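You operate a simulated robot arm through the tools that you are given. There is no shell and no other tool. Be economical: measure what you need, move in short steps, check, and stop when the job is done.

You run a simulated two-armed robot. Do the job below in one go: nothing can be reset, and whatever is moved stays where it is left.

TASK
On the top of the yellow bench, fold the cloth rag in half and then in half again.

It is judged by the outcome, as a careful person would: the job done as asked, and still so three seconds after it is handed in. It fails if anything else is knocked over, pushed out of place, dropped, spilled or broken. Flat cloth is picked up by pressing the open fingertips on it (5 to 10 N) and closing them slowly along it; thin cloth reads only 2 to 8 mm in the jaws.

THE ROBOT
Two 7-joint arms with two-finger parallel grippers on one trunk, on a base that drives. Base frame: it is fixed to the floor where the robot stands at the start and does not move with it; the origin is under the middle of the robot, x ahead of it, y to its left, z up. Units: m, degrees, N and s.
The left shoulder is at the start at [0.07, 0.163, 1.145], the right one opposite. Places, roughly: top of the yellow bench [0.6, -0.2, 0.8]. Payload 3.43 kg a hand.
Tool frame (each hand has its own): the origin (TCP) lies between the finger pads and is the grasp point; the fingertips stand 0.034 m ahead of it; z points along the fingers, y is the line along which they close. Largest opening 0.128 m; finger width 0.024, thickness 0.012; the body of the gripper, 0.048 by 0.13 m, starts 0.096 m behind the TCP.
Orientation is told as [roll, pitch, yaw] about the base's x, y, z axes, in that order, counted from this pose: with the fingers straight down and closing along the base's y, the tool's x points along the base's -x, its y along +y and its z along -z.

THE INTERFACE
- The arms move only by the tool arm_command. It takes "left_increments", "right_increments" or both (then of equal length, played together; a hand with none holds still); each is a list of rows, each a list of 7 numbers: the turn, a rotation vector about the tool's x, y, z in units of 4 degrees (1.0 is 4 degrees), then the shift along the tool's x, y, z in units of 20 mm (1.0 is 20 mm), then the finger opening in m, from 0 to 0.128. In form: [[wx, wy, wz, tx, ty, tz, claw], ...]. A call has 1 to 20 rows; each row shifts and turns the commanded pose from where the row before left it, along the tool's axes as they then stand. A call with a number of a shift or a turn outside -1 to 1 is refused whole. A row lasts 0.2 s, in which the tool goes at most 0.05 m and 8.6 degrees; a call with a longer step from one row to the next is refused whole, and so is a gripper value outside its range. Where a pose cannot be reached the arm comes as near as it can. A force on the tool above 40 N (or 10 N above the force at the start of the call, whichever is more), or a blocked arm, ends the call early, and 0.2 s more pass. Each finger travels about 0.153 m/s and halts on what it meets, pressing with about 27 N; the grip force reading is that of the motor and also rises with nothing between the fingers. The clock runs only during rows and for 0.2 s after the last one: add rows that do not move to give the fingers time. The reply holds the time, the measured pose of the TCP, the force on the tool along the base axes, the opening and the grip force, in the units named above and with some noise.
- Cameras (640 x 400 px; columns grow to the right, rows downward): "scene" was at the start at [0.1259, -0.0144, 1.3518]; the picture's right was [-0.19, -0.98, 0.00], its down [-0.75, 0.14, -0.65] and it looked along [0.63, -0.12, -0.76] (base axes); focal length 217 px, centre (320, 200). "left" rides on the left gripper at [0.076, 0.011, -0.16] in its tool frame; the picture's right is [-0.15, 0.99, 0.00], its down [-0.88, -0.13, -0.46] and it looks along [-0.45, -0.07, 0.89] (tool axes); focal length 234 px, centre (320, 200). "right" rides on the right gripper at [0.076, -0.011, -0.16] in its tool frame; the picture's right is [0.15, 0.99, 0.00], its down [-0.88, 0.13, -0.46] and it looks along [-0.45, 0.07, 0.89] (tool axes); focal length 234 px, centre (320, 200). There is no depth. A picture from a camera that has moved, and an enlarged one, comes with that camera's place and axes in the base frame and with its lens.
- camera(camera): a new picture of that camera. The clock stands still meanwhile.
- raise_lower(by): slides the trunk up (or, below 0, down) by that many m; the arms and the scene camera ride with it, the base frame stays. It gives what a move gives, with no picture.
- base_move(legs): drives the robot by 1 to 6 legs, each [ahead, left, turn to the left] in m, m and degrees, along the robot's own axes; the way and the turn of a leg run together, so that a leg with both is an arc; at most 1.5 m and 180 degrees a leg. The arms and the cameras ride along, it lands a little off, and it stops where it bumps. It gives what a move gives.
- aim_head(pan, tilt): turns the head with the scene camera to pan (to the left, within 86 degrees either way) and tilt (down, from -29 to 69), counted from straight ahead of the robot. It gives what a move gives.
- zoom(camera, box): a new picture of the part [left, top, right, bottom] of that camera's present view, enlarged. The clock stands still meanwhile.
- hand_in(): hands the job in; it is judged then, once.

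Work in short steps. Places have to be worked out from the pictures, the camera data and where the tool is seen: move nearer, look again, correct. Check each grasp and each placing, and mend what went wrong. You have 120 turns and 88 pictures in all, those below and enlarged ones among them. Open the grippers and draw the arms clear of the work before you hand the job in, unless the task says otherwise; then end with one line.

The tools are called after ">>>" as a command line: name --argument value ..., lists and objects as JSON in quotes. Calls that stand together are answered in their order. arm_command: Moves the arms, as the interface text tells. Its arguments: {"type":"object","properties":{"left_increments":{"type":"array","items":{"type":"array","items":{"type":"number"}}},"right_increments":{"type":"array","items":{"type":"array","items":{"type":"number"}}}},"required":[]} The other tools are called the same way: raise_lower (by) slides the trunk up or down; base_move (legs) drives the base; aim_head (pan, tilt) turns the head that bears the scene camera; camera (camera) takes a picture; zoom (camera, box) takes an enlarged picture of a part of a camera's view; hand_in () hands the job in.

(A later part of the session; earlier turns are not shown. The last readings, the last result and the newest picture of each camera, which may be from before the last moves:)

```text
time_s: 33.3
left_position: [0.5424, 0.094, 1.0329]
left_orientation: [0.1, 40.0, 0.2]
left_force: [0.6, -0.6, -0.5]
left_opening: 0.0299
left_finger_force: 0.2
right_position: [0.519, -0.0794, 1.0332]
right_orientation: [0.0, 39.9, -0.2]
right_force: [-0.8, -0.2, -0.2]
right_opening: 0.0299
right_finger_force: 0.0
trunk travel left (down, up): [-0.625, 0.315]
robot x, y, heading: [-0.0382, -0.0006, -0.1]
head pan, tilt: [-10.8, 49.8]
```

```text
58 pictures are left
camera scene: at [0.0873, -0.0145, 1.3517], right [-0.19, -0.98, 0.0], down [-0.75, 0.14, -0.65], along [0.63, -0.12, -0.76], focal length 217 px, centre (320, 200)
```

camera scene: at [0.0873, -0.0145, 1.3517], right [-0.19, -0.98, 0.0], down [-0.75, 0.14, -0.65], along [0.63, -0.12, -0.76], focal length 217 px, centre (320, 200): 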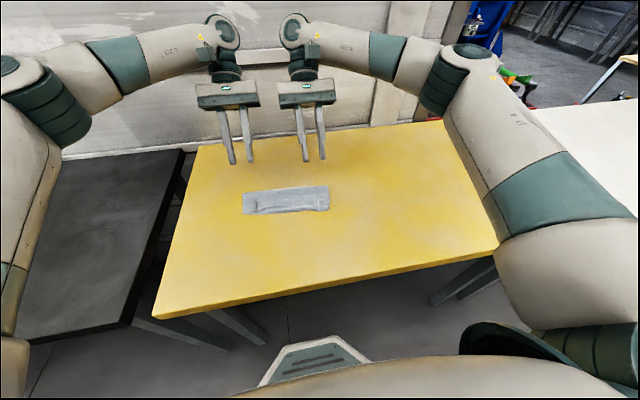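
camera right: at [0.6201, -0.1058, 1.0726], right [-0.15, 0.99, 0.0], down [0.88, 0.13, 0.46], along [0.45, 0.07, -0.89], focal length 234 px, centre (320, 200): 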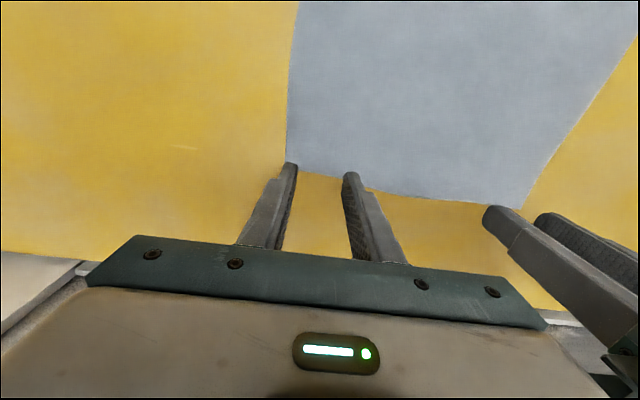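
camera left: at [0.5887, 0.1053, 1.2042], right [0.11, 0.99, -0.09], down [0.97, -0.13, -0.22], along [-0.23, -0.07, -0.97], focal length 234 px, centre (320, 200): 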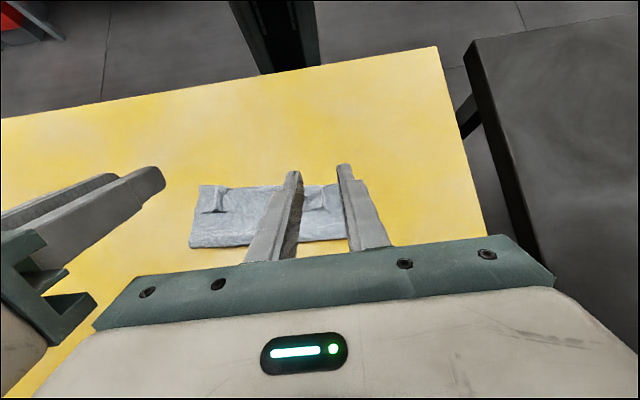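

I zoom the left wrist view to locate the tufts and flap edge exactly.

>>> zoom --camera "left" --box '[180, 165, 360, 265]'

>>> zoom --camera "right" --box '[260, 145, 460, 270]'

```text
3.56 times, centred on (270, 215) of left
camera zoom: at [0.5887, 0.1053, 1.2042], right [0.11, 0.99, -0.09], down [0.97, -0.13, -0.22], along [-0.23, -0.07, -0.97], focal length 833 px, centre (498, 147)
```

zoom: 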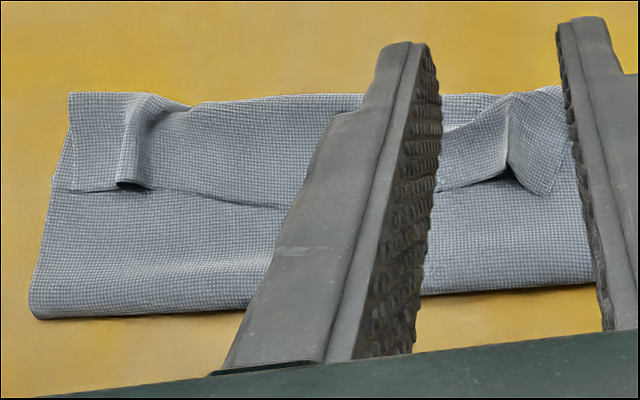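

```text
3.20 times, centred on (360, 208) of right
camera zoom: at [0.5644, -0.0894, 1.204], right [-0.11, 0.99, 0.09], down [0.97, 0.13, -0.22], along [-0.23, 0.07, -0.97], focal length 749 px, centre (192, 176)
```

zoom: 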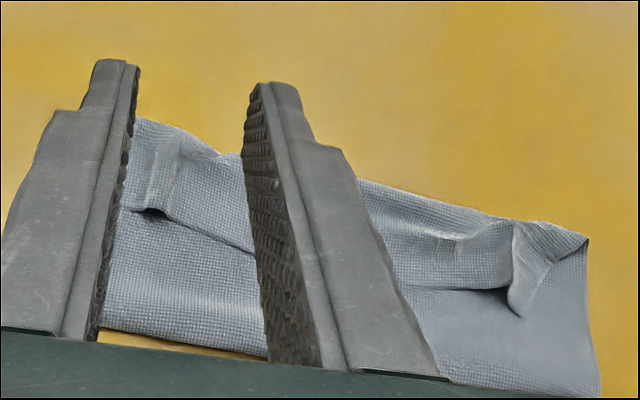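

Tufts are clear: left end near (0.52, 0.088), right near (0.50, −0.082). I lower to about 2 cm above them.

>>> arm_command --left_increments '[[0, 0, 0, -0.461, -0.031, 0.5925, 0.03], [0, 0, 0, -0.461, -0.031, 0.5925, 0.03], [0, 0, 0, -0.461, -0.031, 0.5925, 0.03], [0, 0, 0, -0.461, -0.031, 0.5925, 0.03], [0, 0, 0, -0.461, -0.031, 0.5925, 0.03], [0, 0, 0, -0.461, -0.031, 0.5925, 0.03], [0, 0, 0, -0.461, -0.031, 0.5925, 0.03], [0, 0, 0, -0.461, -0.031, 0.5925, 0.03], [0, 0, 0, 0, 0, 0, 0.03]]' --right_increments '[[0, 0, 0, -0.4725, -0.019, 0.5825, 0.03], [0, 0, 0, -0.4725, -0.019, 0.5825, 0.03], [0, 0, 0, -0.4725, -0.019, 0.5825, 0.03], [0, 0, 0, -0.4725, -0.019, 0.5825, 0.03], [0, 0, 0, -0.4725, -0.019, 0.5825, 0.03], [0, 0, 0, -0.4725, -0.019, 0.5825, 0.03], [0, 0, 0, -0.4725, -0.019, 0.5825, 0.03], [0, 0, 0, -0.4725, -0.019, 0.5825, 0.03], [0, 0, 0, 0, 0, 0, 0.03]]'

>>> zoom --camera "left" --box '[100, 120, 420, 320]'

>>> zoom --camera "right" --box '[220, 120, 540, 320]'

>>> zoom --camera "scene" --box '[210, 140, 370, 240]'

```text
time_s: 35.3
left_position: [0.5373, 0.0894, 0.9128]
left_orientation: [0.0, 39.8, 0.1]
left_force: [-0.3, -0.4, -0.2]
left_opening: 0.0299
left_finger_force: 0.2
right_position: [0.5163, -0.0834, 0.913]
right_orientation: [0.0, 39.9, -0.1]
right_force: [0.3, 0.5, -0.9]
right_opening: 0.0302
right_finger_force: 0.0
trunk travel left (down, up): [-0.625, 0.315]
robot x, y, heading: [-0.0405, 0.002, 0.1]
head pan, tilt: [-10.8, 49.8]
```

```text
2.00 times, centred on (260, 220) of left
camera zoom: at [0.5833, 0.1014, 1.0839], right [0.11, 0.99, -0.09], down [0.97, -0.13, -0.22], along [-0.23, -0.07, -0.97], focal length 468 px, centre (440, 160)
```

zoom: 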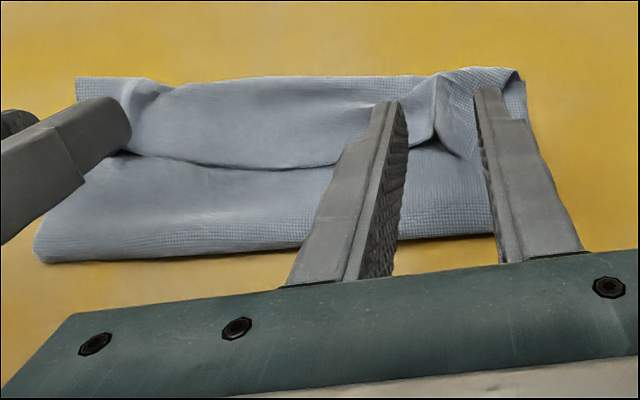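

```text
2.00 times, centred on (380, 220) of right
camera zoom: at [0.5614, -0.0929, 1.0841], right [-0.11, 0.99, 0.09], down [0.97, 0.13, -0.22], along [-0.23, 0.07, -0.97], focal length 468 px, centre (200, 160)
```

zoom: 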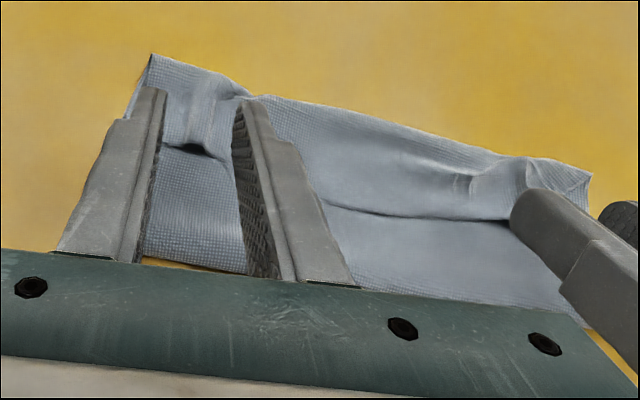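

```text
4.00 times, centred on (290, 190) of scene
camera zoom: at [0.0866, -0.0143, 1.3518], right [-0.19, -0.98, 0.0], down [-0.75, 0.14, -0.65], along [0.63, -0.12, -0.76], focal length 869 px, centre (440, 240)
```

zoom: 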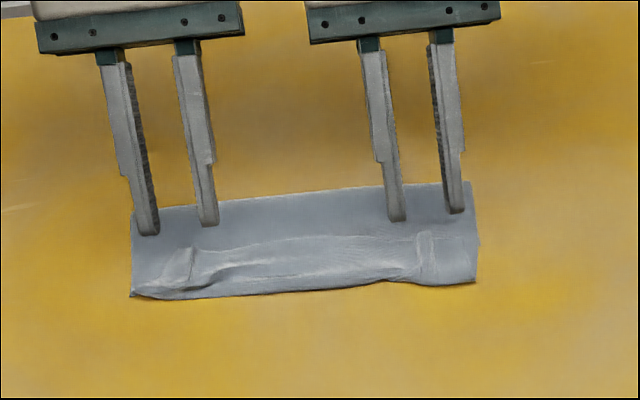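

Both tufts lie between the fingers. I lower the last 2 cm and close slowly.

>>> arm_command --left_increments '[[0, 0, 0, -0.177, 0.03, 0.211, 0.03], [0, 0, 0, -0.177, 0.03, 0.211, 0.03], [0, 0, 0, -0.177, 0, 0.211, 0.03], [0, 0, 0, -0.177, 0, 0.211, 0.03], [0, 0, 0, 0, 0, 0, 0.03]]' --right_increments '[[0, 0, 0, -0.177, 0, 0.211, 0.03], [0, 0, 0, -0.177, 0, 0.211, 0.03], [0, 0, 0, -0.177, 0, 0.211, 0.03], [0, 0, 0, -0.177, 0, 0.211, 0.03], [0, 0, 0, 0, 0, 0, 0.03]]'

>>> zoom --camera "left" --box '[100, 120, 420, 320]'

>>> zoom --camera "right" --box '[220, 120, 540, 320]'

```text
time_s: 36.5
left_position: [0.5379, 0.0914, 0.8905]
left_orientation: [0.1, 39.8, 0.1]
left_force: [0.6, -0.9, 0.5]
left_opening: 0.0299
left_finger_force: 0.0
right_position: [0.5162, -0.0827, 0.8911]
right_orientation: [0.0, 39.9, -0.1]
right_force: [0.2, -0.3, 0.3]
right_opening: 0.03
right_finger_force: 0.1
trunk travel left (down, up): [-0.625, 0.315]
robot x, y, heading: [-0.0352, -0.0029, -0.2]
head pan, tilt: [-10.8, 49.8]
```

```text
2.00 times, centred on (260, 220) of left
camera zoom: at [0.5834, 0.1024, 1.0622], right [0.11, 0.99, -0.09], down [0.97, -0.13, -0.22], along [-0.23, -0.07, -0.97], focal length 468 px, centre (440, 160)
```

zoom: 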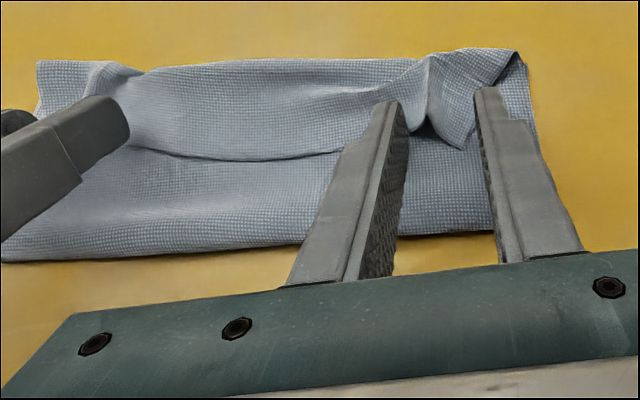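

```text
2.00 times, centred on (380, 220) of right
camera zoom: at [0.5612, -0.0926, 1.0627], right [-0.11, 0.99, 0.09], down [0.97, 0.13, -0.22], along [-0.23, 0.07, -0.97], focal length 468 px, centre (200, 160)
```

zoom: 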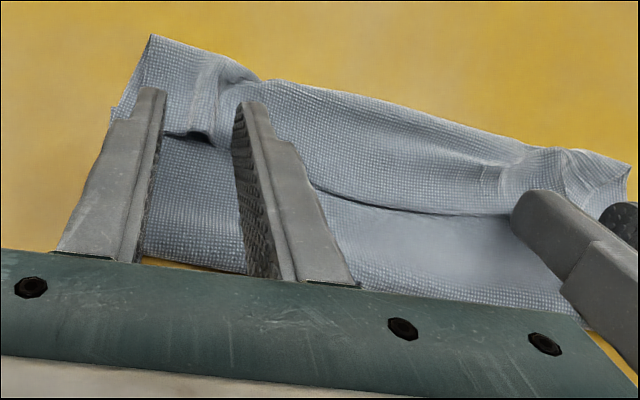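

Well placed. I go 3 mm lower and close slowly.

>>> arm_command --left_increments '[[0, 0, 0, -0.1, 0, 0.115, 0.03], [0, 0, 0, 0, 0, 0, 0.026], [0, 0, 0, 0, 0, 0, 0.022], [0, 0, 0, 0, 0, 0, 0.018], [0, 0, 0, 0, 0, 0, 0.014], [0, 0, 0, 0, 0, 0, 0.01], [0, 0, 0, 0, 0, 0, 0.006], [0, 0, 0, 0, 0, 0, 0.002], [0, 0, 0, 0, 0, 0, 0], [0, 0, 0, 0, 0, 0, 0], [0, 0, 0, 0, 0, 0, 0]]' --right_increments '[[0, 0, 0, -0.1, 0, 0.115, 0.03], [0, 0, 0, 0, 0, 0, 0.026], [0, 0, 0, 0, 0, 0, 0.022], [0, 0, 0, 0, 0, 0, 0.018], [0, 0, 0, 0, 0, 0, 0.014], [0, 0, 0, 0, 0, 0, 0.01], [0, 0, 0, 0, 0, 0, 0.006], [0, 0, 0, 0, 0, 0, 0.002], [0, 0, 0, 0, 0, 0, 0], [0, 0, 0, 0, 0, 0, 0], [0, 0, 0, 0, 0, 0, 0]]'

>>> zoom --camera "left" --box '[100, 120, 420, 320]'

>>> zoom --camera "right" --box '[220, 120, 540, 320]'

```text
time_s: 38.9
left_position: [0.5375, 0.0911, 0.8872]
left_orientation: [0.0, 39.9, 0.2]
left_force: [0.3, -1.3, 0.4]
left_opening: 0.0008
left_finger_force: 26.8
right_position: [0.516, -0.0829, 0.8882]
right_orientation: [0.0, 39.9, -0.1]
right_force: [0.5, 0.2, 0.9]
right_opening: 0.0014
right_finger_force: 27.2
trunk travel left (down, up): [-0.625, 0.315]
robot x, y, heading: [-0.0385, -0.0022, 0.1]
head pan, tilt: [-10.8, 49.8]
```

```text
2.00 times, centred on (260, 220) of left
camera zoom: at [0.583, 0.1023, 1.0589], right [0.11, 0.99, -0.09], down [0.97, -0.13, -0.22], along [-0.23, -0.07, -0.97], focal length 468 px, centre (440, 160)
```

zoom: 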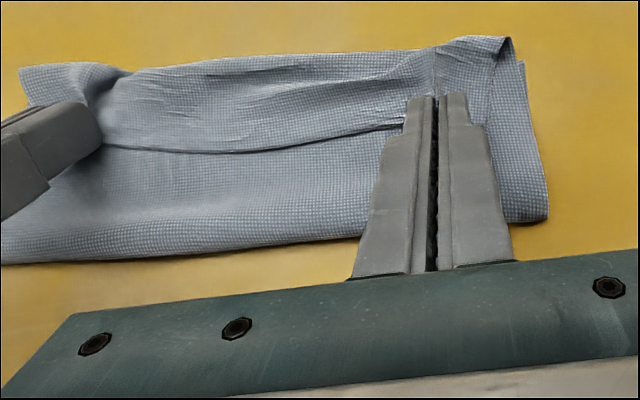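

```text
2.00 times, centred on (380, 220) of right
camera zoom: at [0.5615, -0.0924, 1.0593], right [-0.11, 0.99, 0.09], down [0.97, 0.13, -0.22], along [-0.23, 0.07, -0.97], focal length 468 px, centre (200, 160)
```

zoom: 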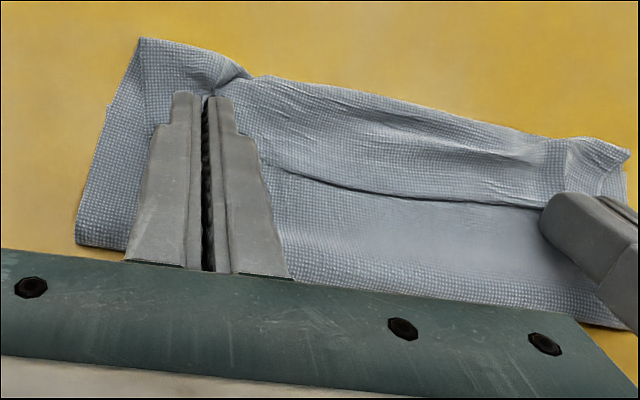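

The readings are thin (0.8 and 1.4 mm). I lift 3 cm to test the grips.

>>> arm_command --left_increments '[[0, 0, 0, 0.05, 0, -0.45, 0], [0, 0, 0, 0.05, 0, -0.45, 0], [0, 0, 0, 0.05, 0, -0.45, 0], [0, 0, 0, 0.05, 0, -0.45, 0], [0, 0, 0, 0, 0, 0, 0]]' --right_increments '[[0, 0, 0, 0.05, 0, -0.45, 0], [0, 0, 0, 0.05, 0, -0.45, 0], [0, 0, 0, 0.05, 0, -0.45, 0], [0, 0, 0, 0.05, 0, -0.45, 0], [0, 0, 0, 0, 0, 0, 0]]'

>>> zoom --camera "scene" --box '[210, 150, 370, 250]'

>>> zoom --camera "left" --box '[100, 120, 420, 320]'

```text
time_s: 40.1
left_position: [0.5584, 0.0899, 0.9164]
left_orientation: [0.1, 39.9, 0.1]
left_force: [0.0, -0.1, 0.6]
left_opening: 0.0012
left_finger_force: 27.3
right_position: [0.5376, -0.0827, 0.9181]
right_orientation: [0.1, 40.0, 0.0]
right_force: [-0.5, 0.5, -0.5]
right_opening: 0.0015
right_finger_force: 26.7
trunk travel left (down, up): [-0.625, 0.315]
robot x, y, heading: [-0.0367, -0.0029, 0.2]
head pan, tilt: [-10.8, 49.8]
```

```text
4.00 times, centred on (290, 200) of scene
camera zoom: at [0.0872, -0.0143, 1.3517], right [-0.19, -0.98, 0.0], down [-0.75, 0.14, -0.65], along [0.63, -0.12, -0.76], focal length 869 px, centre (440, 200)
```

zoom: 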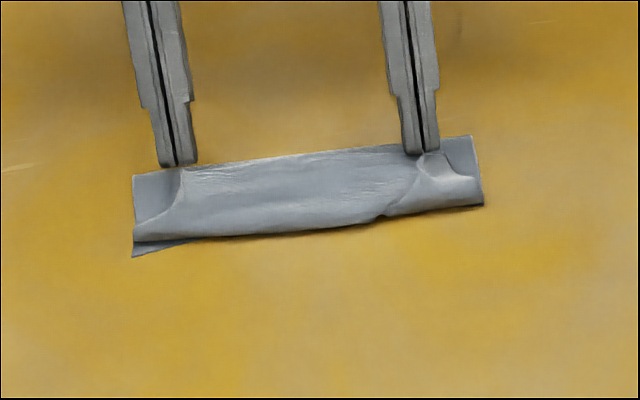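

```text
2.00 times, centred on (260, 220) of left
camera zoom: at [0.6044, 0.1015, 1.0877], right [0.11, 0.99, -0.09], down [0.97, -0.13, -0.22], along [-0.23, -0.07, -0.97], focal length 468 px, centre (440, 160)
```

zoom: 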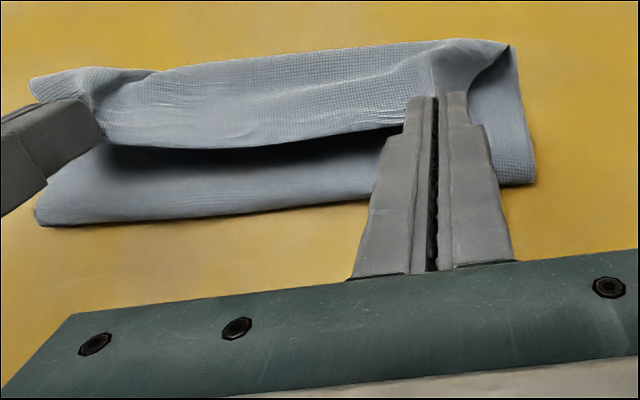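

Both hold, and the lower near corner is still at (0.49, 0.13). I raise the edge to about (0.60, 0.955) so the fold line goes back to the middle.

>>> arm_command --left_increments '[[0, 0, 0, -0.038, 0, -0.54, 0], [0, 0, 0, -0.038, 0, -0.54, 0], [0, 0, 0, -0.038, 0, -0.54, 0], [0, 0, 0, -0.038, 0, -0.54, 0], [0, 0, 0, -0.038, 0, -0.54, 0], [0, 0, 0, -0.038, 0, -0.54, 0], [0, 0, 0, -0.038, 0, -0.54, 0], [0, 0, 0, -0.038, 0, -0.54, 0], [0, 0, 0, 0, 0, 0, 0]]' --right_increments '[[0, 0, 0, -0.124, 0, -0.61, 0], [0, 0, 0, -0.124, 0, -0.61, 0], [0, 0, 0, -0.124, 0, -0.61, 0], [0, 0, 0, -0.124, 0, -0.61, 0], [0, 0, 0, -0.124, 0, -0.61, 0], [0, 0, 0, -0.124, 0, -0.61, 0], [0, 0, 0, -0.124, 0, -0.61, 0], [0, 0, 0, -0.124, 0, -0.61, 0], [0, 0, 0, 0, 0, 0, 0]]'

>>> zoom --camera "scene" --box '[210, 140, 370, 240]'

```text
time_s: 42.1
left_position: [0.6186, 0.0907, 0.9804]
left_orientation: [-0.1, 39.8, 0.0]
left_force: [0.0, -0.1, 0.0]
left_opening: 0.0011
left_finger_force: 26.4
right_position: [0.6139, -0.0834, 0.9825]
right_orientation: [-0.1, 40.0, -0.1]
right_force: [1.0, -0.1, 0.0]
right_opening: 0.0014
right_finger_force: 26.9
trunk travel left (down, up): [-0.625, 0.315]
robot x, y, heading: [-0.0399, -0.0028, -0.2]
head pan, tilt: [-10.8, 49.8]
```

```text
4.00 times, centred on (290, 190) of scene
camera zoom: at [0.0874, -0.0144, 1.3517], right [-0.19, -0.98, 0.0], down [-0.75, 0.14, -0.65], along [0.63, -0.12, -0.76], focal length 869 px, centre (440, 240)
```

zoom: 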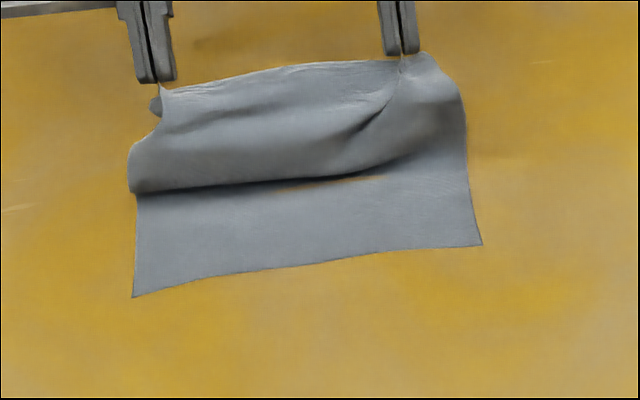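

The cloth now stands up from the middle, and the lower near edge sits evenly at x≈0.49. I rotate both hands 80° about their fingertips to turn the edge over.

>>> arm_command --left_increments '[[0, -1, 0, 0.119, 0, 0, 0], [0, -1, 0, 0.119, 0, 0, 0], [0, -1, 0, 0.119, 0, 0, 0], [0, -1, 0, 0.119, 0, 0, 0], [0, -1, 0, 0.119, 0, 0, 0], [0, -1, 0, 0.119, 0, 0, 0], [0, -1, 0, 0.119, 0, 0, 0], [0, -1, 0, 0.119, 0, 0, 0], [0, -1, 0, 0.119, 0, 0, 0], [0, -1, 0, 0.119, 0, 0, 0], [0, -1, 0, 0.119, 0, 0, 0], [0, -1, 0, 0.119, 0, 0, 0], [0, -1, 0, 0.119, 0, 0, 0], [0, -1, 0, 0.119, 0, 0, 0], [0, -1, 0, 0.119, 0, 0, 0], [0, -1, 0, 0.119, 0, 0, 0], [0, -1, 0, 0.119, 0, 0, 0], [0, -1, 0, 0.119, 0, 0, 0], [0, -1, 0, 0.119, 0, 0, 0], [0, -1, 0, 0.119, 0, 0, 0]]' --right_increments '[[0, -1, 0, 0.119, 0, 0, 0], [0, -1, 0, 0.119, 0, 0, 0], [0, -1, 0, 0.119, 0, 0, 0], [0, -1, 0, 0.119, 0, 0, 0], [0, -1, 0, 0.119, 0, 0, 0], [0, -1, 0, 0.119, 0, 0, 0], [0, -1, 0, 0.119, 0, 0, 0], [0, -1, 0, 0.119, 0, 0, 0], [0, -1, 0, 0.119, 0, 0, 0], [0, -1, 0, 0.119, 0, 0, 0], [0, -1, 0, 0.119, 0, 0, 0], [0, -1, 0, 0.119, 0, 0, 0], [0, -1, 0, 0.119, 0, 0, 0], [0, -1, 0, 0.119, 0, 0, 0], [0, -1, 0, 0.119, 0, 0, 0], [0, -1, 0, 0.119, 0, 0, 0], [0, -1, 0, 0.119, 0, 0, 0], [0, -1, 0, 0.119, 0, 0, 0], [0, -1, 0, 0.119, 0, 0, 0], [0, -1, 0, 0.119, 0, 0, 0]]'

>>> camera --camera "left"

>>> zoom --camera "scene" --box '[210, 140, 370, 240]'

```text
time_s: 46.3
left_position: [0.5739, 0.0909, 0.9829]
left_orientation: [-0.1, -40.1, 0.0]
left_force: [0.5, -0.1, 0.3]
left_opening: 0.0011
left_finger_force: 26.4
right_position: [0.5695, -0.0811, 0.9822]
right_orientation: [-0.1, -40.0, 0.0]
right_force: [-0.4, 0.1, 0.5]
right_opening: 0.0012
right_finger_force: 27.1
trunk travel left (down, up): [-0.625, 0.315]
robot x, y, heading: [-0.0412, -0.005, -0.0]
head pan, tilt: [-10.8, 49.8]
```

```text
45 pictures are left
camera left: at [0.4137, 0.1018, 1.0556], right [0.11, 0.99, 0.09], down [0.38, -0.13, 0.92], along [0.92, -0.07, -0.39], focal length 234 px, centre (320, 200)
```

left: 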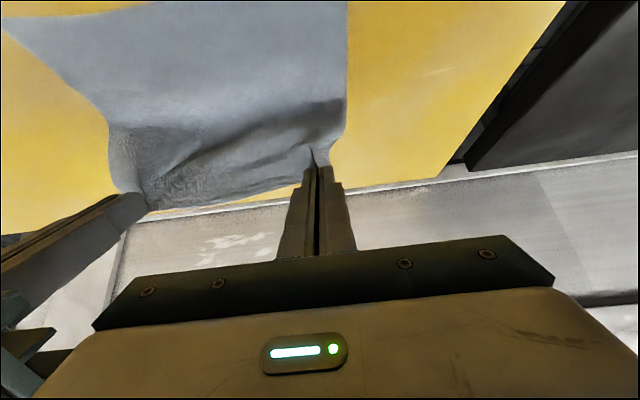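

```text
4.00 times, centred on (290, 190) of scene
camera zoom: at [0.087, -0.0143, 1.3518], right [-0.19, -0.98, 0.0], down [-0.75, 0.14, -0.65], along [0.63, -0.12, -0.76], focal length 869 px, centre (440, 240)
```

zoom: 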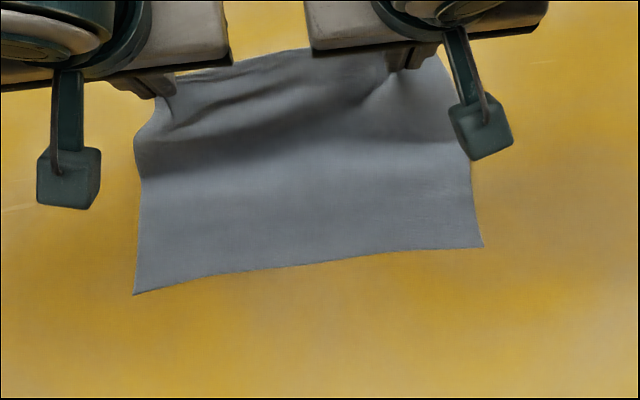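

That is exactly right: the edge is turned and the cloth hangs without a bulge. I move the tips down and toward me, tilt to about 52°, then let the base back up to lay it over.

>>> arm_command --left_increments '[[0, 0, 0, 0.433, 0, 0.127, 0], [0, 0, 0, 0.433, 0, 0.127, 0], [0, 0, 0, 0.433, 0, 0.127, 0], [0, 0, 0, 0.433, 0, 0.127, 0], [0, 0, 0, 0.433, 0, 0.127, 0], [0, 0, 0, 0.433, 0, 0.127, 0], [0, -1, 0, 0.119, 0, 0, 0], [0, -1, 0, 0.119, 0, 0, 0], [0, -1, 0, 0.119, 0, 0, 0], [0, 0, 0, 0, 0, 0, 0]]' --right_increments '[[0, 0, 0, 0.433, 0, 0.127, 0], [0, 0, 0, 0.433, 0, 0.127, 0], [0, 0, 0, 0.433, 0, 0.127, 0], [0, 0, 0, 0.433, 0, 0.127, 0], [0, 0, 0, 0.433, 0, 0.127, 0], [0, 0, 0, 0.433, 0, 0.127, 0], [0, -1, 0, 0.119, 0, 0, 0], [0, -1, 0, 0.119, 0, 0, 0], [0, -1, 0, 0.119, 0, 0, 0], [0, 0, 0, 0, 0, 0, 0]]'

>>> base_move --legs '[[-0.045, 0, 0]]'

>>> camera --camera "left"

```text
time_s: 48.5
left_position: [0.5386, 0.0904, 0.931]
left_orientation: [0.0, -52.2, 0.1]
left_force: [-0.1, 0.5, 0.3]
left_opening: 0.001
left_finger_force: 27.4
right_position: [0.5347, -0.0833, 0.9328]
right_orientation: [0.1, -52.2, 0.1]
right_force: [0.3, 0.2, 1.0]
right_opening: 0.0018
right_finger_force: 26.8
trunk travel left (down, up): [-0.625, 0.315]
robot x, y, heading: [-0.0411, -0.002, 0.3]
head pan, tilt: [-10.8, 49.8]
```

```text
time_s: 49.4
left_position: [0.4957, 0.0885, 0.9292]
left_orientation: [0.0, -52.1, 0.1]
left_force: [-0.6, -1.4, 0.3]
left_opening: 0.0014
left_finger_force: 26.9
right_position: [0.4921, -0.0833, 0.9318]
right_orientation: [-0.1, -52.0, 0.0]
right_force: [0.2, 0.3, -0.8]
right_opening: 0.0013
right_finger_force: 27.6
trunk travel left (down, up): [-0.625, 0.315]
robot x, y, heading: [-0.0826, -0.0002, -0.2]
head pan, tilt: [-10.8, 49.8]
```

```text
43 pictures are left
camera left: at [0.3243, 0.1013, 0.9694], right [0.09, 0.99, 0.12], down [0.18, -0.13, 0.97], along [0.98, -0.06, -0.19], focal length 234 px, centre (320, 200)
```

left: 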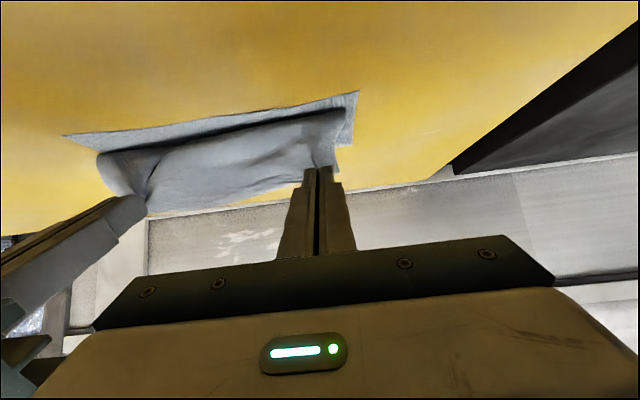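

Still about a 1 cm bulge ahead of the tips. There is reach to spare now, so I tilt to about 68° and bring the tips a bit lower and nearer.

>>> arm_command --left_increments '[[0, -1, 0, 0.119, 0, 0, 0], [0, -1, 0, 0.119, 0, 0, 0], [0, -1, 0, 0.119, 0, 0, 0], [0, -1, 0, 0.119, 0, 0, 0], [0, 0, 0, 0.383, 0, -0.06, 0], [0, 0, 0, 0.383, 0, -0.06, 0], [0, 0, 0, 0.383, 0, -0.06, 0], [0, 0, 0, 0, 0, 0, 0]]' --right_increments '[[0, -1, 0, 0.119, 0, 0, 0], [0, -1, 0, 0.119, 0, 0, 0], [0, -1, 0, 0.119, 0, 0, 0], [0, -1, 0, 0.119, 0, 0, 0], [0, 0, 0, 0.383, 0, -0.06, 0], [0, 0, 0, 0.383, 0, -0.06, 0], [0, 0, 0, 0.383, 0, -0.06, 0], [0, 0, 0, 0, 0, 0, 0]]'

>>> camera --camera "left"

>>> camera --camera "scene"

```text
time_s: 51.2
left_position: [0.478, 0.0902, 0.9017]
left_orientation: [0.0, -68.0, 0.1]
left_force: [0.6, -0.8, 0.1]
left_opening: 0.001
left_finger_force: 27.3
right_position: [0.4737, -0.0828, 0.9053]
right_orientation: [-0.1, -67.9, -0.1]
right_force: [-0.8, 0.3, 0.5]
right_opening: 0.0013
right_finger_force: 26.9
trunk travel left (down, up): [-0.625, 0.315]
robot x, y, heading: [-0.0847, 0.0006, 0.1]
head pan, tilt: [-10.8, 49.8]
```

```text
42 pictures are left
camera left: at [0.3033, 0.1014, 0.8909], right [0.05, 0.99, 0.14], down [-0.09, -0.13, 0.99], along [0.99, -0.07, 0.09], focal length 234 px, centre (320, 200)
```

left: 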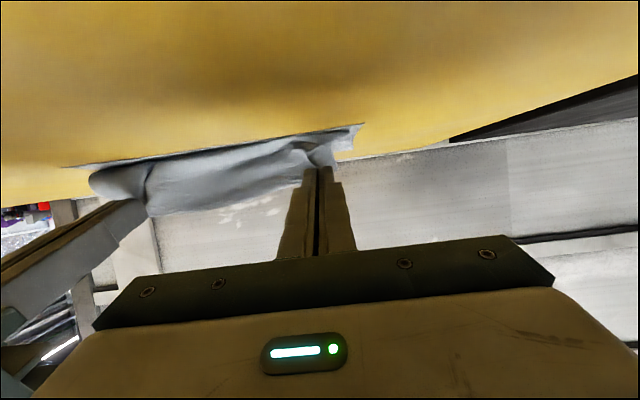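

```text
41 pictures are left
camera scene: at [0.0437, -0.0144, 1.3517], right [-0.19, -0.98, 0.0], down [-0.75, 0.14, -0.65], along [0.63, -0.12, -0.76], focal length 217 px, centre (320, 200)
```

scene: 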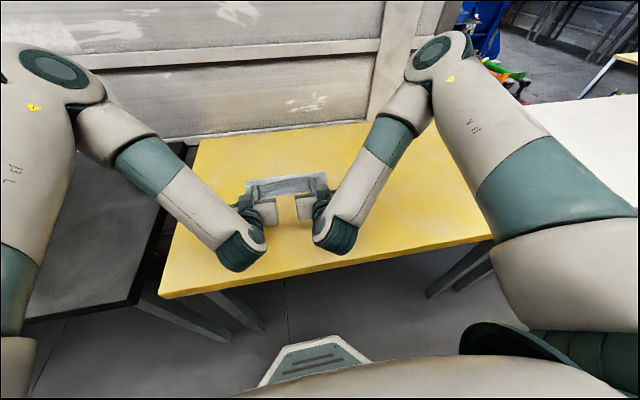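

I zoom on the gap between the hands to see the cloth's shape.

>>> zoom --camera "scene" --box '[236, 160, 336, 222]'

>>> zoom --camera "right" --box '[260, 80, 580, 280]'

```text
6.40 times, centred on (286, 191) of scene
camera zoom: at [0.0437, -0.0144, 1.3517], right [-0.19, -0.98, 0.0], down [-0.75, 0.14, -0.65], along [0.63, -0.12, -0.76], focal length 1391 px, centre (538, 258)
```

zoom: 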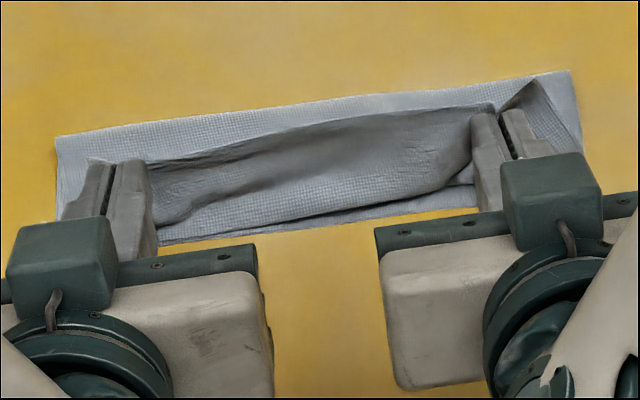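

```text
2.00 times, centred on (420, 180) of right
camera zoom: at [0.2979, -0.0929, 0.8942], right [-0.05, 0.99, -0.14], down [-0.09, 0.13, 0.99], along [0.99, 0.07, 0.09], focal length 468 px, centre (120, 240)
```

zoom: 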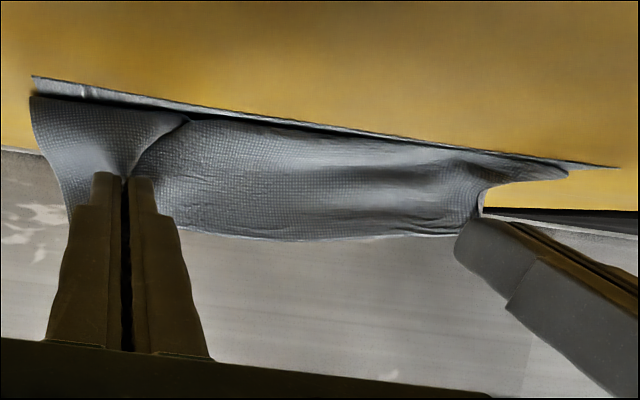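

The cloth simply hangs vertically from the tips, so my circular path over-pulled the fold line (now at 0.584). I raise the edge back above the middle, then I'll lay it along a 45° line instead, which matches the hanging cloth.

>>> arm_command --left_increments '[[0, 0, 0, -0.475, 0, 0.293, 0], [0, 0, 0, -0.475, 0, 0.293, 0], [0, 0, 0, -0.475, 0, 0.293, 0], [0, 0, 0, -0.475, 0, 0.293, 0], [0, 0, 0, -0.475, 0, 0.293, 0], [0, 0, 0, -0.475, 0, 0.293, 0], [0, 0, 0, -0.475, 0, 0.293, 0], [0, 0, 0, -0.475, 0, 0.293, 0], [0, 0, 0, -0.475, 0, 0.293, 0], [0, 0, 0, -0.475, 0, 0.293, 0], [0, 1, 0, -0.119, 0, 0, 0], [0, 1, 0, -0.119, 0, 0, 0], [0, 0, 0, 0, 0, 0, 0]]' --right_increments '[[0, 0, 0, -0.466, 0, 0.318, 0], [0, 0, 0, -0.466, 0, 0.318, 0], [0, 0, 0, -0.466, 0, 0.318, 0], [0, 0, 0, -0.466, 0, 0.318, 0], [0, 0, 0, -0.466, 0, 0.318, 0], [0, 0, 0, -0.466, 0, 0.318, 0], [0, 0, 0, -0.466, 0, 0.318, 0], [0, 0, 0, -0.466, 0, 0.318, 0], [0, 0, 0, -0.466, 0, 0.318, 0], [0, 0, 0, -0.466, 0, 0.318, 0], [0, 1, 0, -0.119, 0, 0, 0], [0, 1, 0, -0.119, 0, 0, 0], [0, 0, 0, 0, 0, 0, 0]]'

>>> zoom --camera "scene" --box '[220, 130, 348, 210]'

```text
time_s: 54.0
left_position: [0.57, 0.0904, 0.9737]
left_orientation: [0.0, -60.0, 0.2]
left_force: [-0.1, -1.2, 0.0]
left_opening: 0.0009
left_finger_force: 26.9
right_position: [0.572, -0.0837, 0.9705]
right_orientation: [0.0, -60.1, 0.0]
right_force: [-0.3, -0.1, -0.2]
right_opening: 0.0015
right_finger_force: 27.0
trunk travel left (down, up): [-0.625, 0.315]
robot x, y, heading: [-0.0823, 0.0032, -0.0]
head pan, tilt: [-10.8, 49.8]
```

```text
5.00 times, centred on (284, 170) of scene
camera zoom: at [0.0438, -0.0144, 1.3517], right [-0.19, -0.98, 0.0], down [-0.75, 0.14, -0.65], along [0.63, -0.12, -0.76], focal length 1086 px, centre (500, 350)
```

zoom: 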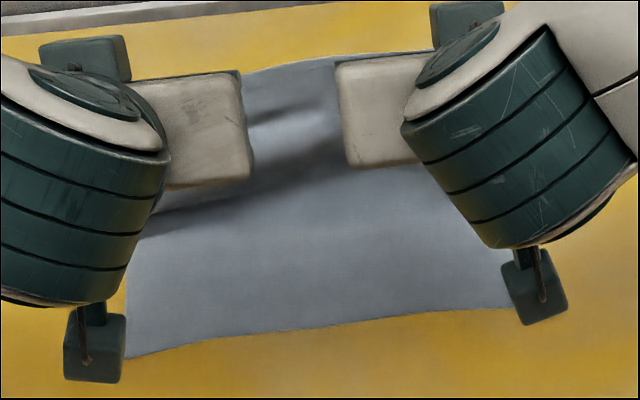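

Near edge still at x≈0.49 and tips at 0.60. I lay it down along the 45° line, stopping a bit before the end.

>>> arm_command --left_increments '[[0, 0, 0, 0.433, 0, -0.142, 0], [0, 0, 0, 0.433, 0, -0.142, 0], [0, 0, 0, 0.433, 0, -0.142, 0], [0, 0, 0, 0.433, 0, -0.142, 0], [0, 0, 0, 0.433, 0, -0.142, 0], [0, 0, 0, 0.433, 0, -0.142, 0], [0, 0, 0, 0.433, 0, -0.142, 0], [0, 0, 0, 0.433, 0, -0.142, 0], [0, 0, 0, 0.433, 0, -0.142, 0], [0, 0, 0, 0.433, 0, -0.142, 0], [0, 0, 0, 0.433, 0, -0.142, 0], [0, 0, 0, 0, 0, 0, 0]]' --right_increments '[[0, 0, 0, 0.43, 0, -0.15, 0], [0, 0, 0, 0.43, 0, -0.15, 0], [0, 0, 0, 0.43, 0, -0.15, 0], [0, 0, 0, 0.43, 0, -0.15, 0], [0, 0, 0, 0.43, 0, -0.15, 0], [0, 0, 0, 0.43, 0, -0.15, 0], [0, 0, 0, 0.43, 0, -0.15, 0], [0, 0, 0, 0.43, 0, -0.15, 0], [0, 0, 0, 0.43, 0, -0.15, 0], [0, 0, 0, 0.43, 0, -0.15, 0], [0, 0, 0, 0.43, 0, -0.15, 0], [0, 0, 0, 0, 0, 0, 0]]'

>>> zoom --camera "scene" --box '[236, 160, 336, 222]'

>>> zoom --camera "right" --box '[260, 80, 580, 280]'

```text
time_s: 56.6
left_position: [0.4954, 0.0902, 0.9046]
left_orientation: [0.2, -60.1, 0.1]
left_force: [-0.3, 0.4, -0.2]
left_opening: 0.0009
left_finger_force: 27.2
right_position: [0.4937, -0.0825, 0.9042]
right_orientation: [-0.1, -60.0, 0.0]
right_force: [0.2, 0.6, -0.2]
right_opening: 0.0014
right_finger_force: 27.3
trunk travel left (down, up): [-0.625, 0.315]
robot x, y, heading: [-0.0824, -0.003, -0.3]
head pan, tilt: [-10.8, 49.8]
```

```text
6.40 times, centred on (286, 191) of scene
camera zoom: at [0.0434, -0.0144, 1.3518], right [-0.19, -0.98, 0.0], down [-0.75, 0.14, -0.65], along [0.63, -0.12, -0.76], focal length 1391 px, centre (538, 258)
```

zoom: 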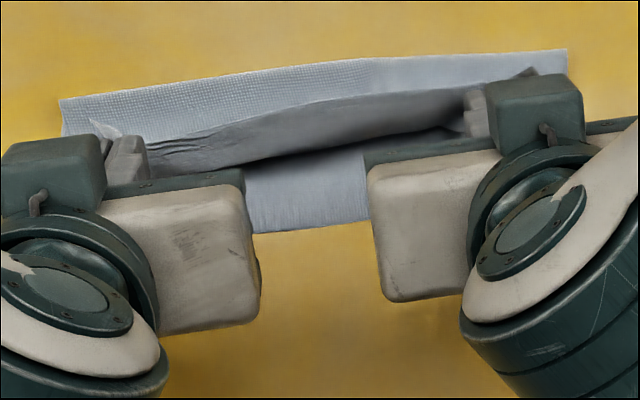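

```text
2.00 times, centred on (420, 180) of right
camera zoom: at [0.3184, -0.0931, 0.9191], right [-0.07, 0.99, -0.13], down [0.04, 0.13, 0.99], along [1.0, 0.07, -0.05], focal length 468 px, centre (120, 240)
```

zoom: 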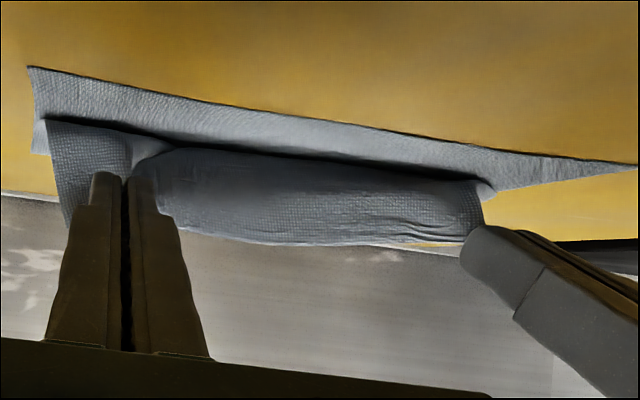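

Now the fold line is at about 0.605, and the edge comes over with hardly any bulge. I finish the line down to the near edge, pulling slightly past, and open the fingers.

>>> arm_command --left_increments '[[0, 0, 0, 0.315, 0, -0.165, 0], [0, 0, 0, 0.315, 0, -0.165, 0], [0, 0, 0, 0.315, 0, -0.165, 0], [0, 0, 0, 0.315, 0, -0.165, 0], [0, 0, 0, 0.315, 0, -0.165, 0], [0, 0, 0, 0, 0, 0, 0]]' --right_increments '[[0, 0, 0, 0.315, 0, -0.165, 0], [0, 0, 0, 0.315, 0, -0.165, 0], [0, 0, 0, 0.315, 0, -0.165, 0], [0, 0, 0, 0.315, 0, -0.165, 0], [0, 0, 0, 0.315, 0, -0.165, 0], [0, 0, 0, 0, 0, 0, 0]]'

>>> zoom --camera "scene" --box '[236, 160, 336, 222]'

>>> zoom --camera "right" --box '[260, 80, 580, 280]'

```text
time_s: 58.0
left_position: [0.4666, 0.0889, 0.8854]
left_orientation: [0.0, -60.0, 0.0]
left_force: [0.1, -0.4, 0.0]
left_opening: 0.0009
left_finger_force: 27.1
right_position: [0.4644, -0.0836, 0.8861]
right_orientation: [0.0, -60.0, 0.1]
right_force: [-1.0, -0.2, -0.4]
right_opening: 0.001
right_finger_force: 27.1
trunk travel left (down, up): [-0.625, 0.315]
robot x, y, heading: [-0.0832, -0.0038, 0.0]
head pan, tilt: [-10.8, 49.8]
```

```text
6.40 times, centred on (286, 191) of scene
camera zoom: at [0.0435, -0.0144, 1.3518], right [-0.19, -0.98, 0.0], down [-0.75, 0.14, -0.65], along [0.63, -0.12, -0.76], focal length 1391 px, centre (538, 258)
```

zoom: 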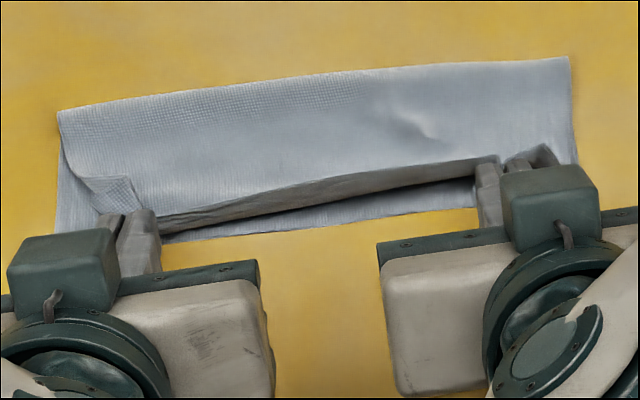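

```text
2.00 times, centred on (420, 180) of right
camera zoom: at [0.2888, -0.093, 0.8999], right [-0.07, 0.99, -0.13], down [0.05, 0.13, 0.99], along [1.0, 0.07, -0.05], focal length 468 px, centre (120, 240)
```

zoom: 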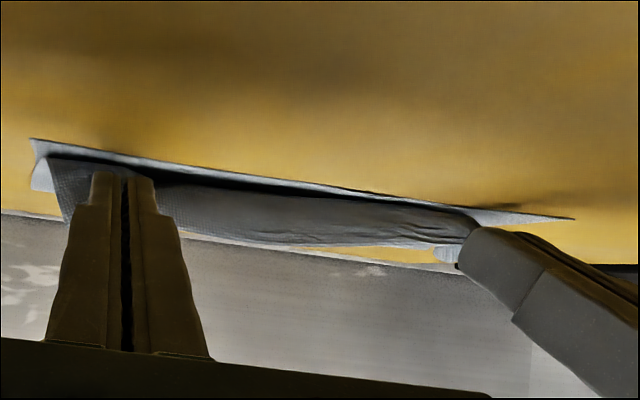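

Edge is right above the near edge. I open the fingers and draw back along them before lifting.

>>> arm_command --left_increments '[[0, 0, 0, 0, 0, 0, 0.006], [0, 0, 0, 0, 0, 0, 0.014], [0, 0, 0, 0, 0, 0, 0.024], [0, 0, 0, 0, 0, 0, 0.03], [0, 0, 0, 0, 0, -0.3, 0.03], [0, 0, 0, 0, 0, -0.5, 0.03], [0, 0, 0, 0, 0, -0.7, 0.03], [0, 0, 0, 0, 0, -0.7, 0.03], [0, 0, 0, -0.2, 0, -0.7, 0.03], [0, 0, 0, -0.6, 0, -0.6, 0.03], [0, 0, 0, -0.8, 0, -0.4, 0.03], [0, 0, 0, -0.8, 0, -0.4, 0.03], [0, 0, 0, -0.8, 0.4, -0.4, 0.03], [0, 0, 0, -0.8, 0.4, -0.4, 0.03], [0, 0, 0, -0.8, 0.6, -0.4, 0.03], [0, 0, 0, 0, 0.6, 0, 0.03]]' --right_increments '[[0, 0, 0, 0, 0, 0, 0.006], [0, 0, 0, 0, 0, 0, 0.014], [0, 0, 0, 0, 0, 0, 0.024], [0, 0, 0, 0, 0, 0, 0.03], [0, 0, 0, 0, 0, -0.3, 0.03], [0, 0, 0, 0, 0, -0.5, 0.03], [0, 0, 0, 0, 0, -0.7, 0.03], [0, 0, 0, 0, 0, -0.7, 0.03], [0, 0, 0, -0.2, 0, -0.7, 0.03], [0, 0, 0, -0.6, 0, -0.6, 0.03], [0, 0, 0, -0.8, 0, -0.4, 0.03], [0, 0, 0, -0.8, 0, -0.4, 0.03], [0, 0, 0, -0.8, -0.4, -0.4, 0.03], [0, 0, 0, -0.8, -0.4, -0.4, 0.03], [0, 0, 0, -0.8, -0.6, -0.4, 0.03], [0, 0, 0, 0, -0.6, 0, 0.03]]'

>>> zoom --camera "scene" --box '[220, 140, 348, 220]'

```text
time_s: 61.4
left_position: [0.4698, 0.0967, 1.0096]
left_orientation: [0.1, -59.9, 0.0]
left_force: [1.1, 0.4, -0.4]
left_opening: 0.0302
left_finger_force: 0.0
left hand out of reach, approached as far as the arm can: row 8, 9, 10, 11, 12, 13, 14, 15, 16
right_position: [0.4661, -0.0908, 1.0108]
right_orientation: [-0.2, -59.9, 0.2]
right_force: [-1.5, 0.4, -0.1]
right_opening: 0.0301
right_finger_force: 0.0
right hand out of reach, approached as far as the arm can: row 8, 9, 10, 11, 12, 13, 14, 15, 16
trunk travel left (down, up): [-0.625, 0.315]
robot x, y, heading: [-0.0819, 0.0037, 0.2]
head pan, tilt: [-10.8, 49.8]
```

```text
5.00 times, centred on (284, 180) of scene
camera zoom: at [0.044, -0.0143, 1.3517], right [-0.19, -0.98, 0.0], down [-0.75, 0.14, -0.65], along [0.63, -0.12, -0.76], focal length 1086 px, centre (500, 300)
```

zoom: 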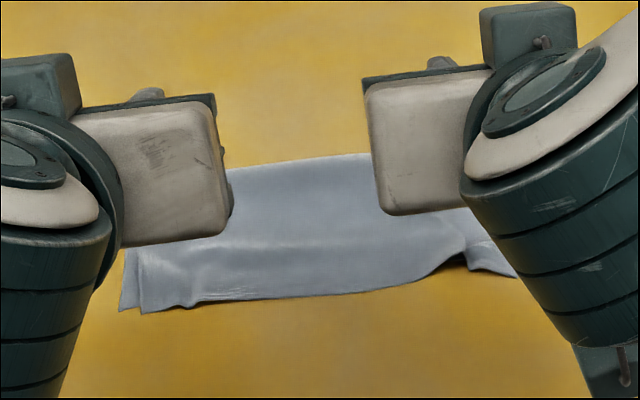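

The edge now lies at the near side without a rolled flap. I turn the hands upright and move them aside to see everything.

>>> arm_command --left_increments '[[0, 1, 0, 0, 0.5, 0, 0.03], [0, 1, 0, 0, 0.7, 0, 0.03], [0, 1, 0, 0, 0.7, 0, 0.03], [0, 1, 0, 0, 0.7, 0, 0.03], [0, 1, 0, 0, 0.7, 0, 0.03], [0, 1, 0, 0, 0.7, 0, 0.03], [0, 1, 0, 0, 0.7, 0, 0.03], [0, 1, 0, 0, 0.7, 0, 0.03], [0, 1, 0, 0, 0.7, 0, 0.03], [0, 1, 0, 0, 0.7, 0, 0.03], [0, 1, 0, 0, 0.7, 0, 0.03], [0, 1, 0, 0, 0.7, 0, 0.03], [0, 1, 0, 0, 0.7, 0, 0.03], [0, 1, 0, 0, 0, 0, 0.03], [0, 1, 0, 0, 0, 0, 0.03]]' --right_increments '[[0, 1, 0, 0, -0.5, 0, 0.03], [0, 1, 0, 0, -0.7, 0, 0.03], [0, 1, 0, 0, -0.7, 0, 0.03], [0, 1, 0, 0, -0.7, 0, 0.03], [0, 1, 0, 0, -0.7, 0, 0.03], [0, 1, 0, 0, -0.7, 0, 0.03], [0, 1, 0, 0, -0.7, 0, 0.03], [0, 1, 0, 0, -0.7, 0, 0.03], [0, 1, 0, 0, -0.7, 0, 0.03], [0, 1, 0, 0, -0.7, 0, 0.03], [0, 1, 0, 0, -0.7, 0, 0.03], [0, 1, 0, 0, -0.7, 0, 0.03], [0, 1, 0, 0, -0.7, 0, 0.03], [0, 1, 0, 0, 0, 0, 0.03], [0, 1, 0, 0, 0, 0, 0.03]]'

>>> zoom --camera "scene" --box '[228, 150, 340, 220]'

```text
time_s: 64.6
left_position: [0.4704, 0.2748, 1.0079]
left_orientation: [0.0, 0.1, 0.1]
left_force: [0.7, 0.6, 0.8]
left_opening: 0.0296
left_finger_force: 0.0
right_position: [0.4665, -0.2681, 1.0115]
right_orientation: [0.0, 0.0, -0.1]
right_force: [-0.7, 0.5, 0.3]
right_opening: 0.03
right_finger_force: 0.1
trunk travel left (down, up): [-0.625, 0.315]
robot x, y, heading: [-0.0802, -0.0012, 0.2]
head pan, tilt: [-10.8, 49.8]
```

```text
5.71 times, centred on (284, 185) of scene
camera zoom: at [0.0444, -0.0143, 1.3516], right [-0.19, -0.98, 0.0], down [-0.75, 0.14, -0.65], along [0.63, -0.12, -0.76], focal length 1242 px, centre (526, 286)
```

zoom: 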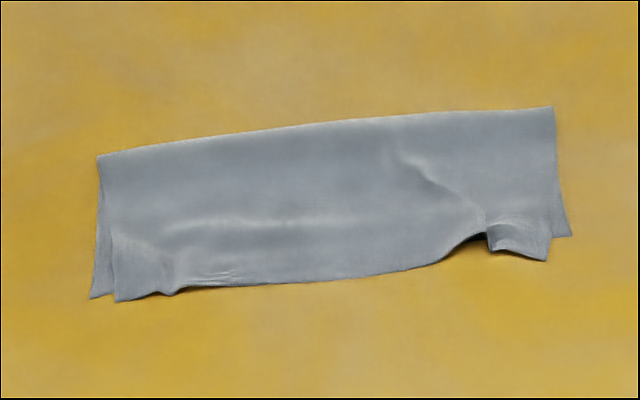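

The first fold is good now: strip from x≈0.49 to 0.60 and y≈±0.13. For the second fold I'll take the left end with one hand closing along x. I turn the left hand by 90° first and park the right hand further aside.

>>> arm_command --left_increments '[[0, 0, 1, 0, 0, -0.2, 0.03], [0, 0, 1, 0, 0, -0.2, 0.03], [0, 0, 1, 0, 0, 0, 0.03], [0, 0, 1, 0, 0, 0, 0.03], [0, 0, 1, 0, 0, 0, 0.03], [0, 0, 1, 0, 0, 0, 0.03], [0, 0, 1, 0, 0, 0, 0.03], [0, 0, 1, 0, 0, 0, 0.03], [0, 0, 1, 0, 0, 0, 0.03], [0, 0, 1, 0, 0, 0, 0.03], [0, 0, 1, 0, 0, 0, 0.03], [0, 0, 1, 0, 0, 0, 0.03], [0, 0, 1, 0, 0, 0, 0.03], [0, 0, 1, 0, 0, 0, 0.03], [0, 0, 1, 0, 0, 0, 0.03], [0, 0, 1, 0, 0, 0, 0.03], [0, 0, 1, 0, 0, 0, 0.03], [0, 0, 1, 0, 0, 0, 0.03], [0, 0, 1, 0, 0, 0, 0.03], [0, 0, 1, 0, 0, 0, 0.03]]' --right_increments '[[0, 0, 0, 0, -0.5, -0.3, 0.03], [0, 0, 0, 0, -0.5, -0.3, 0.03], [0, 0, 0, 0, -0.5, -0.3, 0.03], [0, 0, 0, 0, -0.5, -0.3, 0.03], [0, 0, 0, 0, -0.5, -0.3, 0.03], [0, 0, 0, 0, -0.5, 0, 0.03], [0, 0, 0, 0, -0.5, 0, 0.03], [0, 0, 0, 0, -0.5, 0, 0.03], [0, 0, 0, 0, 0, 0, 0.03], [0, 0, 0, 0, 0, 0, 0.03], [0, 0, 0, 0, 0, 0, 0.03], [0, 0, 0, 0, 0, 0, 0.03], [0, 0, 0, 0, 0, 0, 0.03], [0, 0, 0, 0, 0, 0, 0.03], [0, 0, 0, 0, 0, 0, 0.03], [0, 0, 0, 0, 0, 0, 0.03], [0, 0, 0, 0, 0, 0, 0.03], [0, 0, 0, 0, 0, 0, 0.03], [0, 0, 0, 0, 0, 0, 0.03], [0, 0, 0, 0, 0, 0, 0.03]]'

```text
time_s: 68.8
left_position: [0.4676, 0.2736, 1.0178]
left_orientation: [0.1, 0.0, -55.7]
left_force: [0.4, 0.5, 0.4]
left_opening: 0.0301
left_finger_force: 0.1
left hand out of reach, approached as far as the arm can: row 15, 16, 17, 18, 19, 20
right_position: [0.4655, -0.3479, 1.0401]
right_orientation: [0.0, 0.0, 0.0]
right_force: [0.7, 0.3, -0.3]
right_opening: 0.03
right_finger_force: 0.1
trunk travel left (down, up): [-0.625, 0.315]
robot x, y, heading: [-0.0851, -0.0005, 0.0]
head pan, tilt: [-10.8, 49.8]
```

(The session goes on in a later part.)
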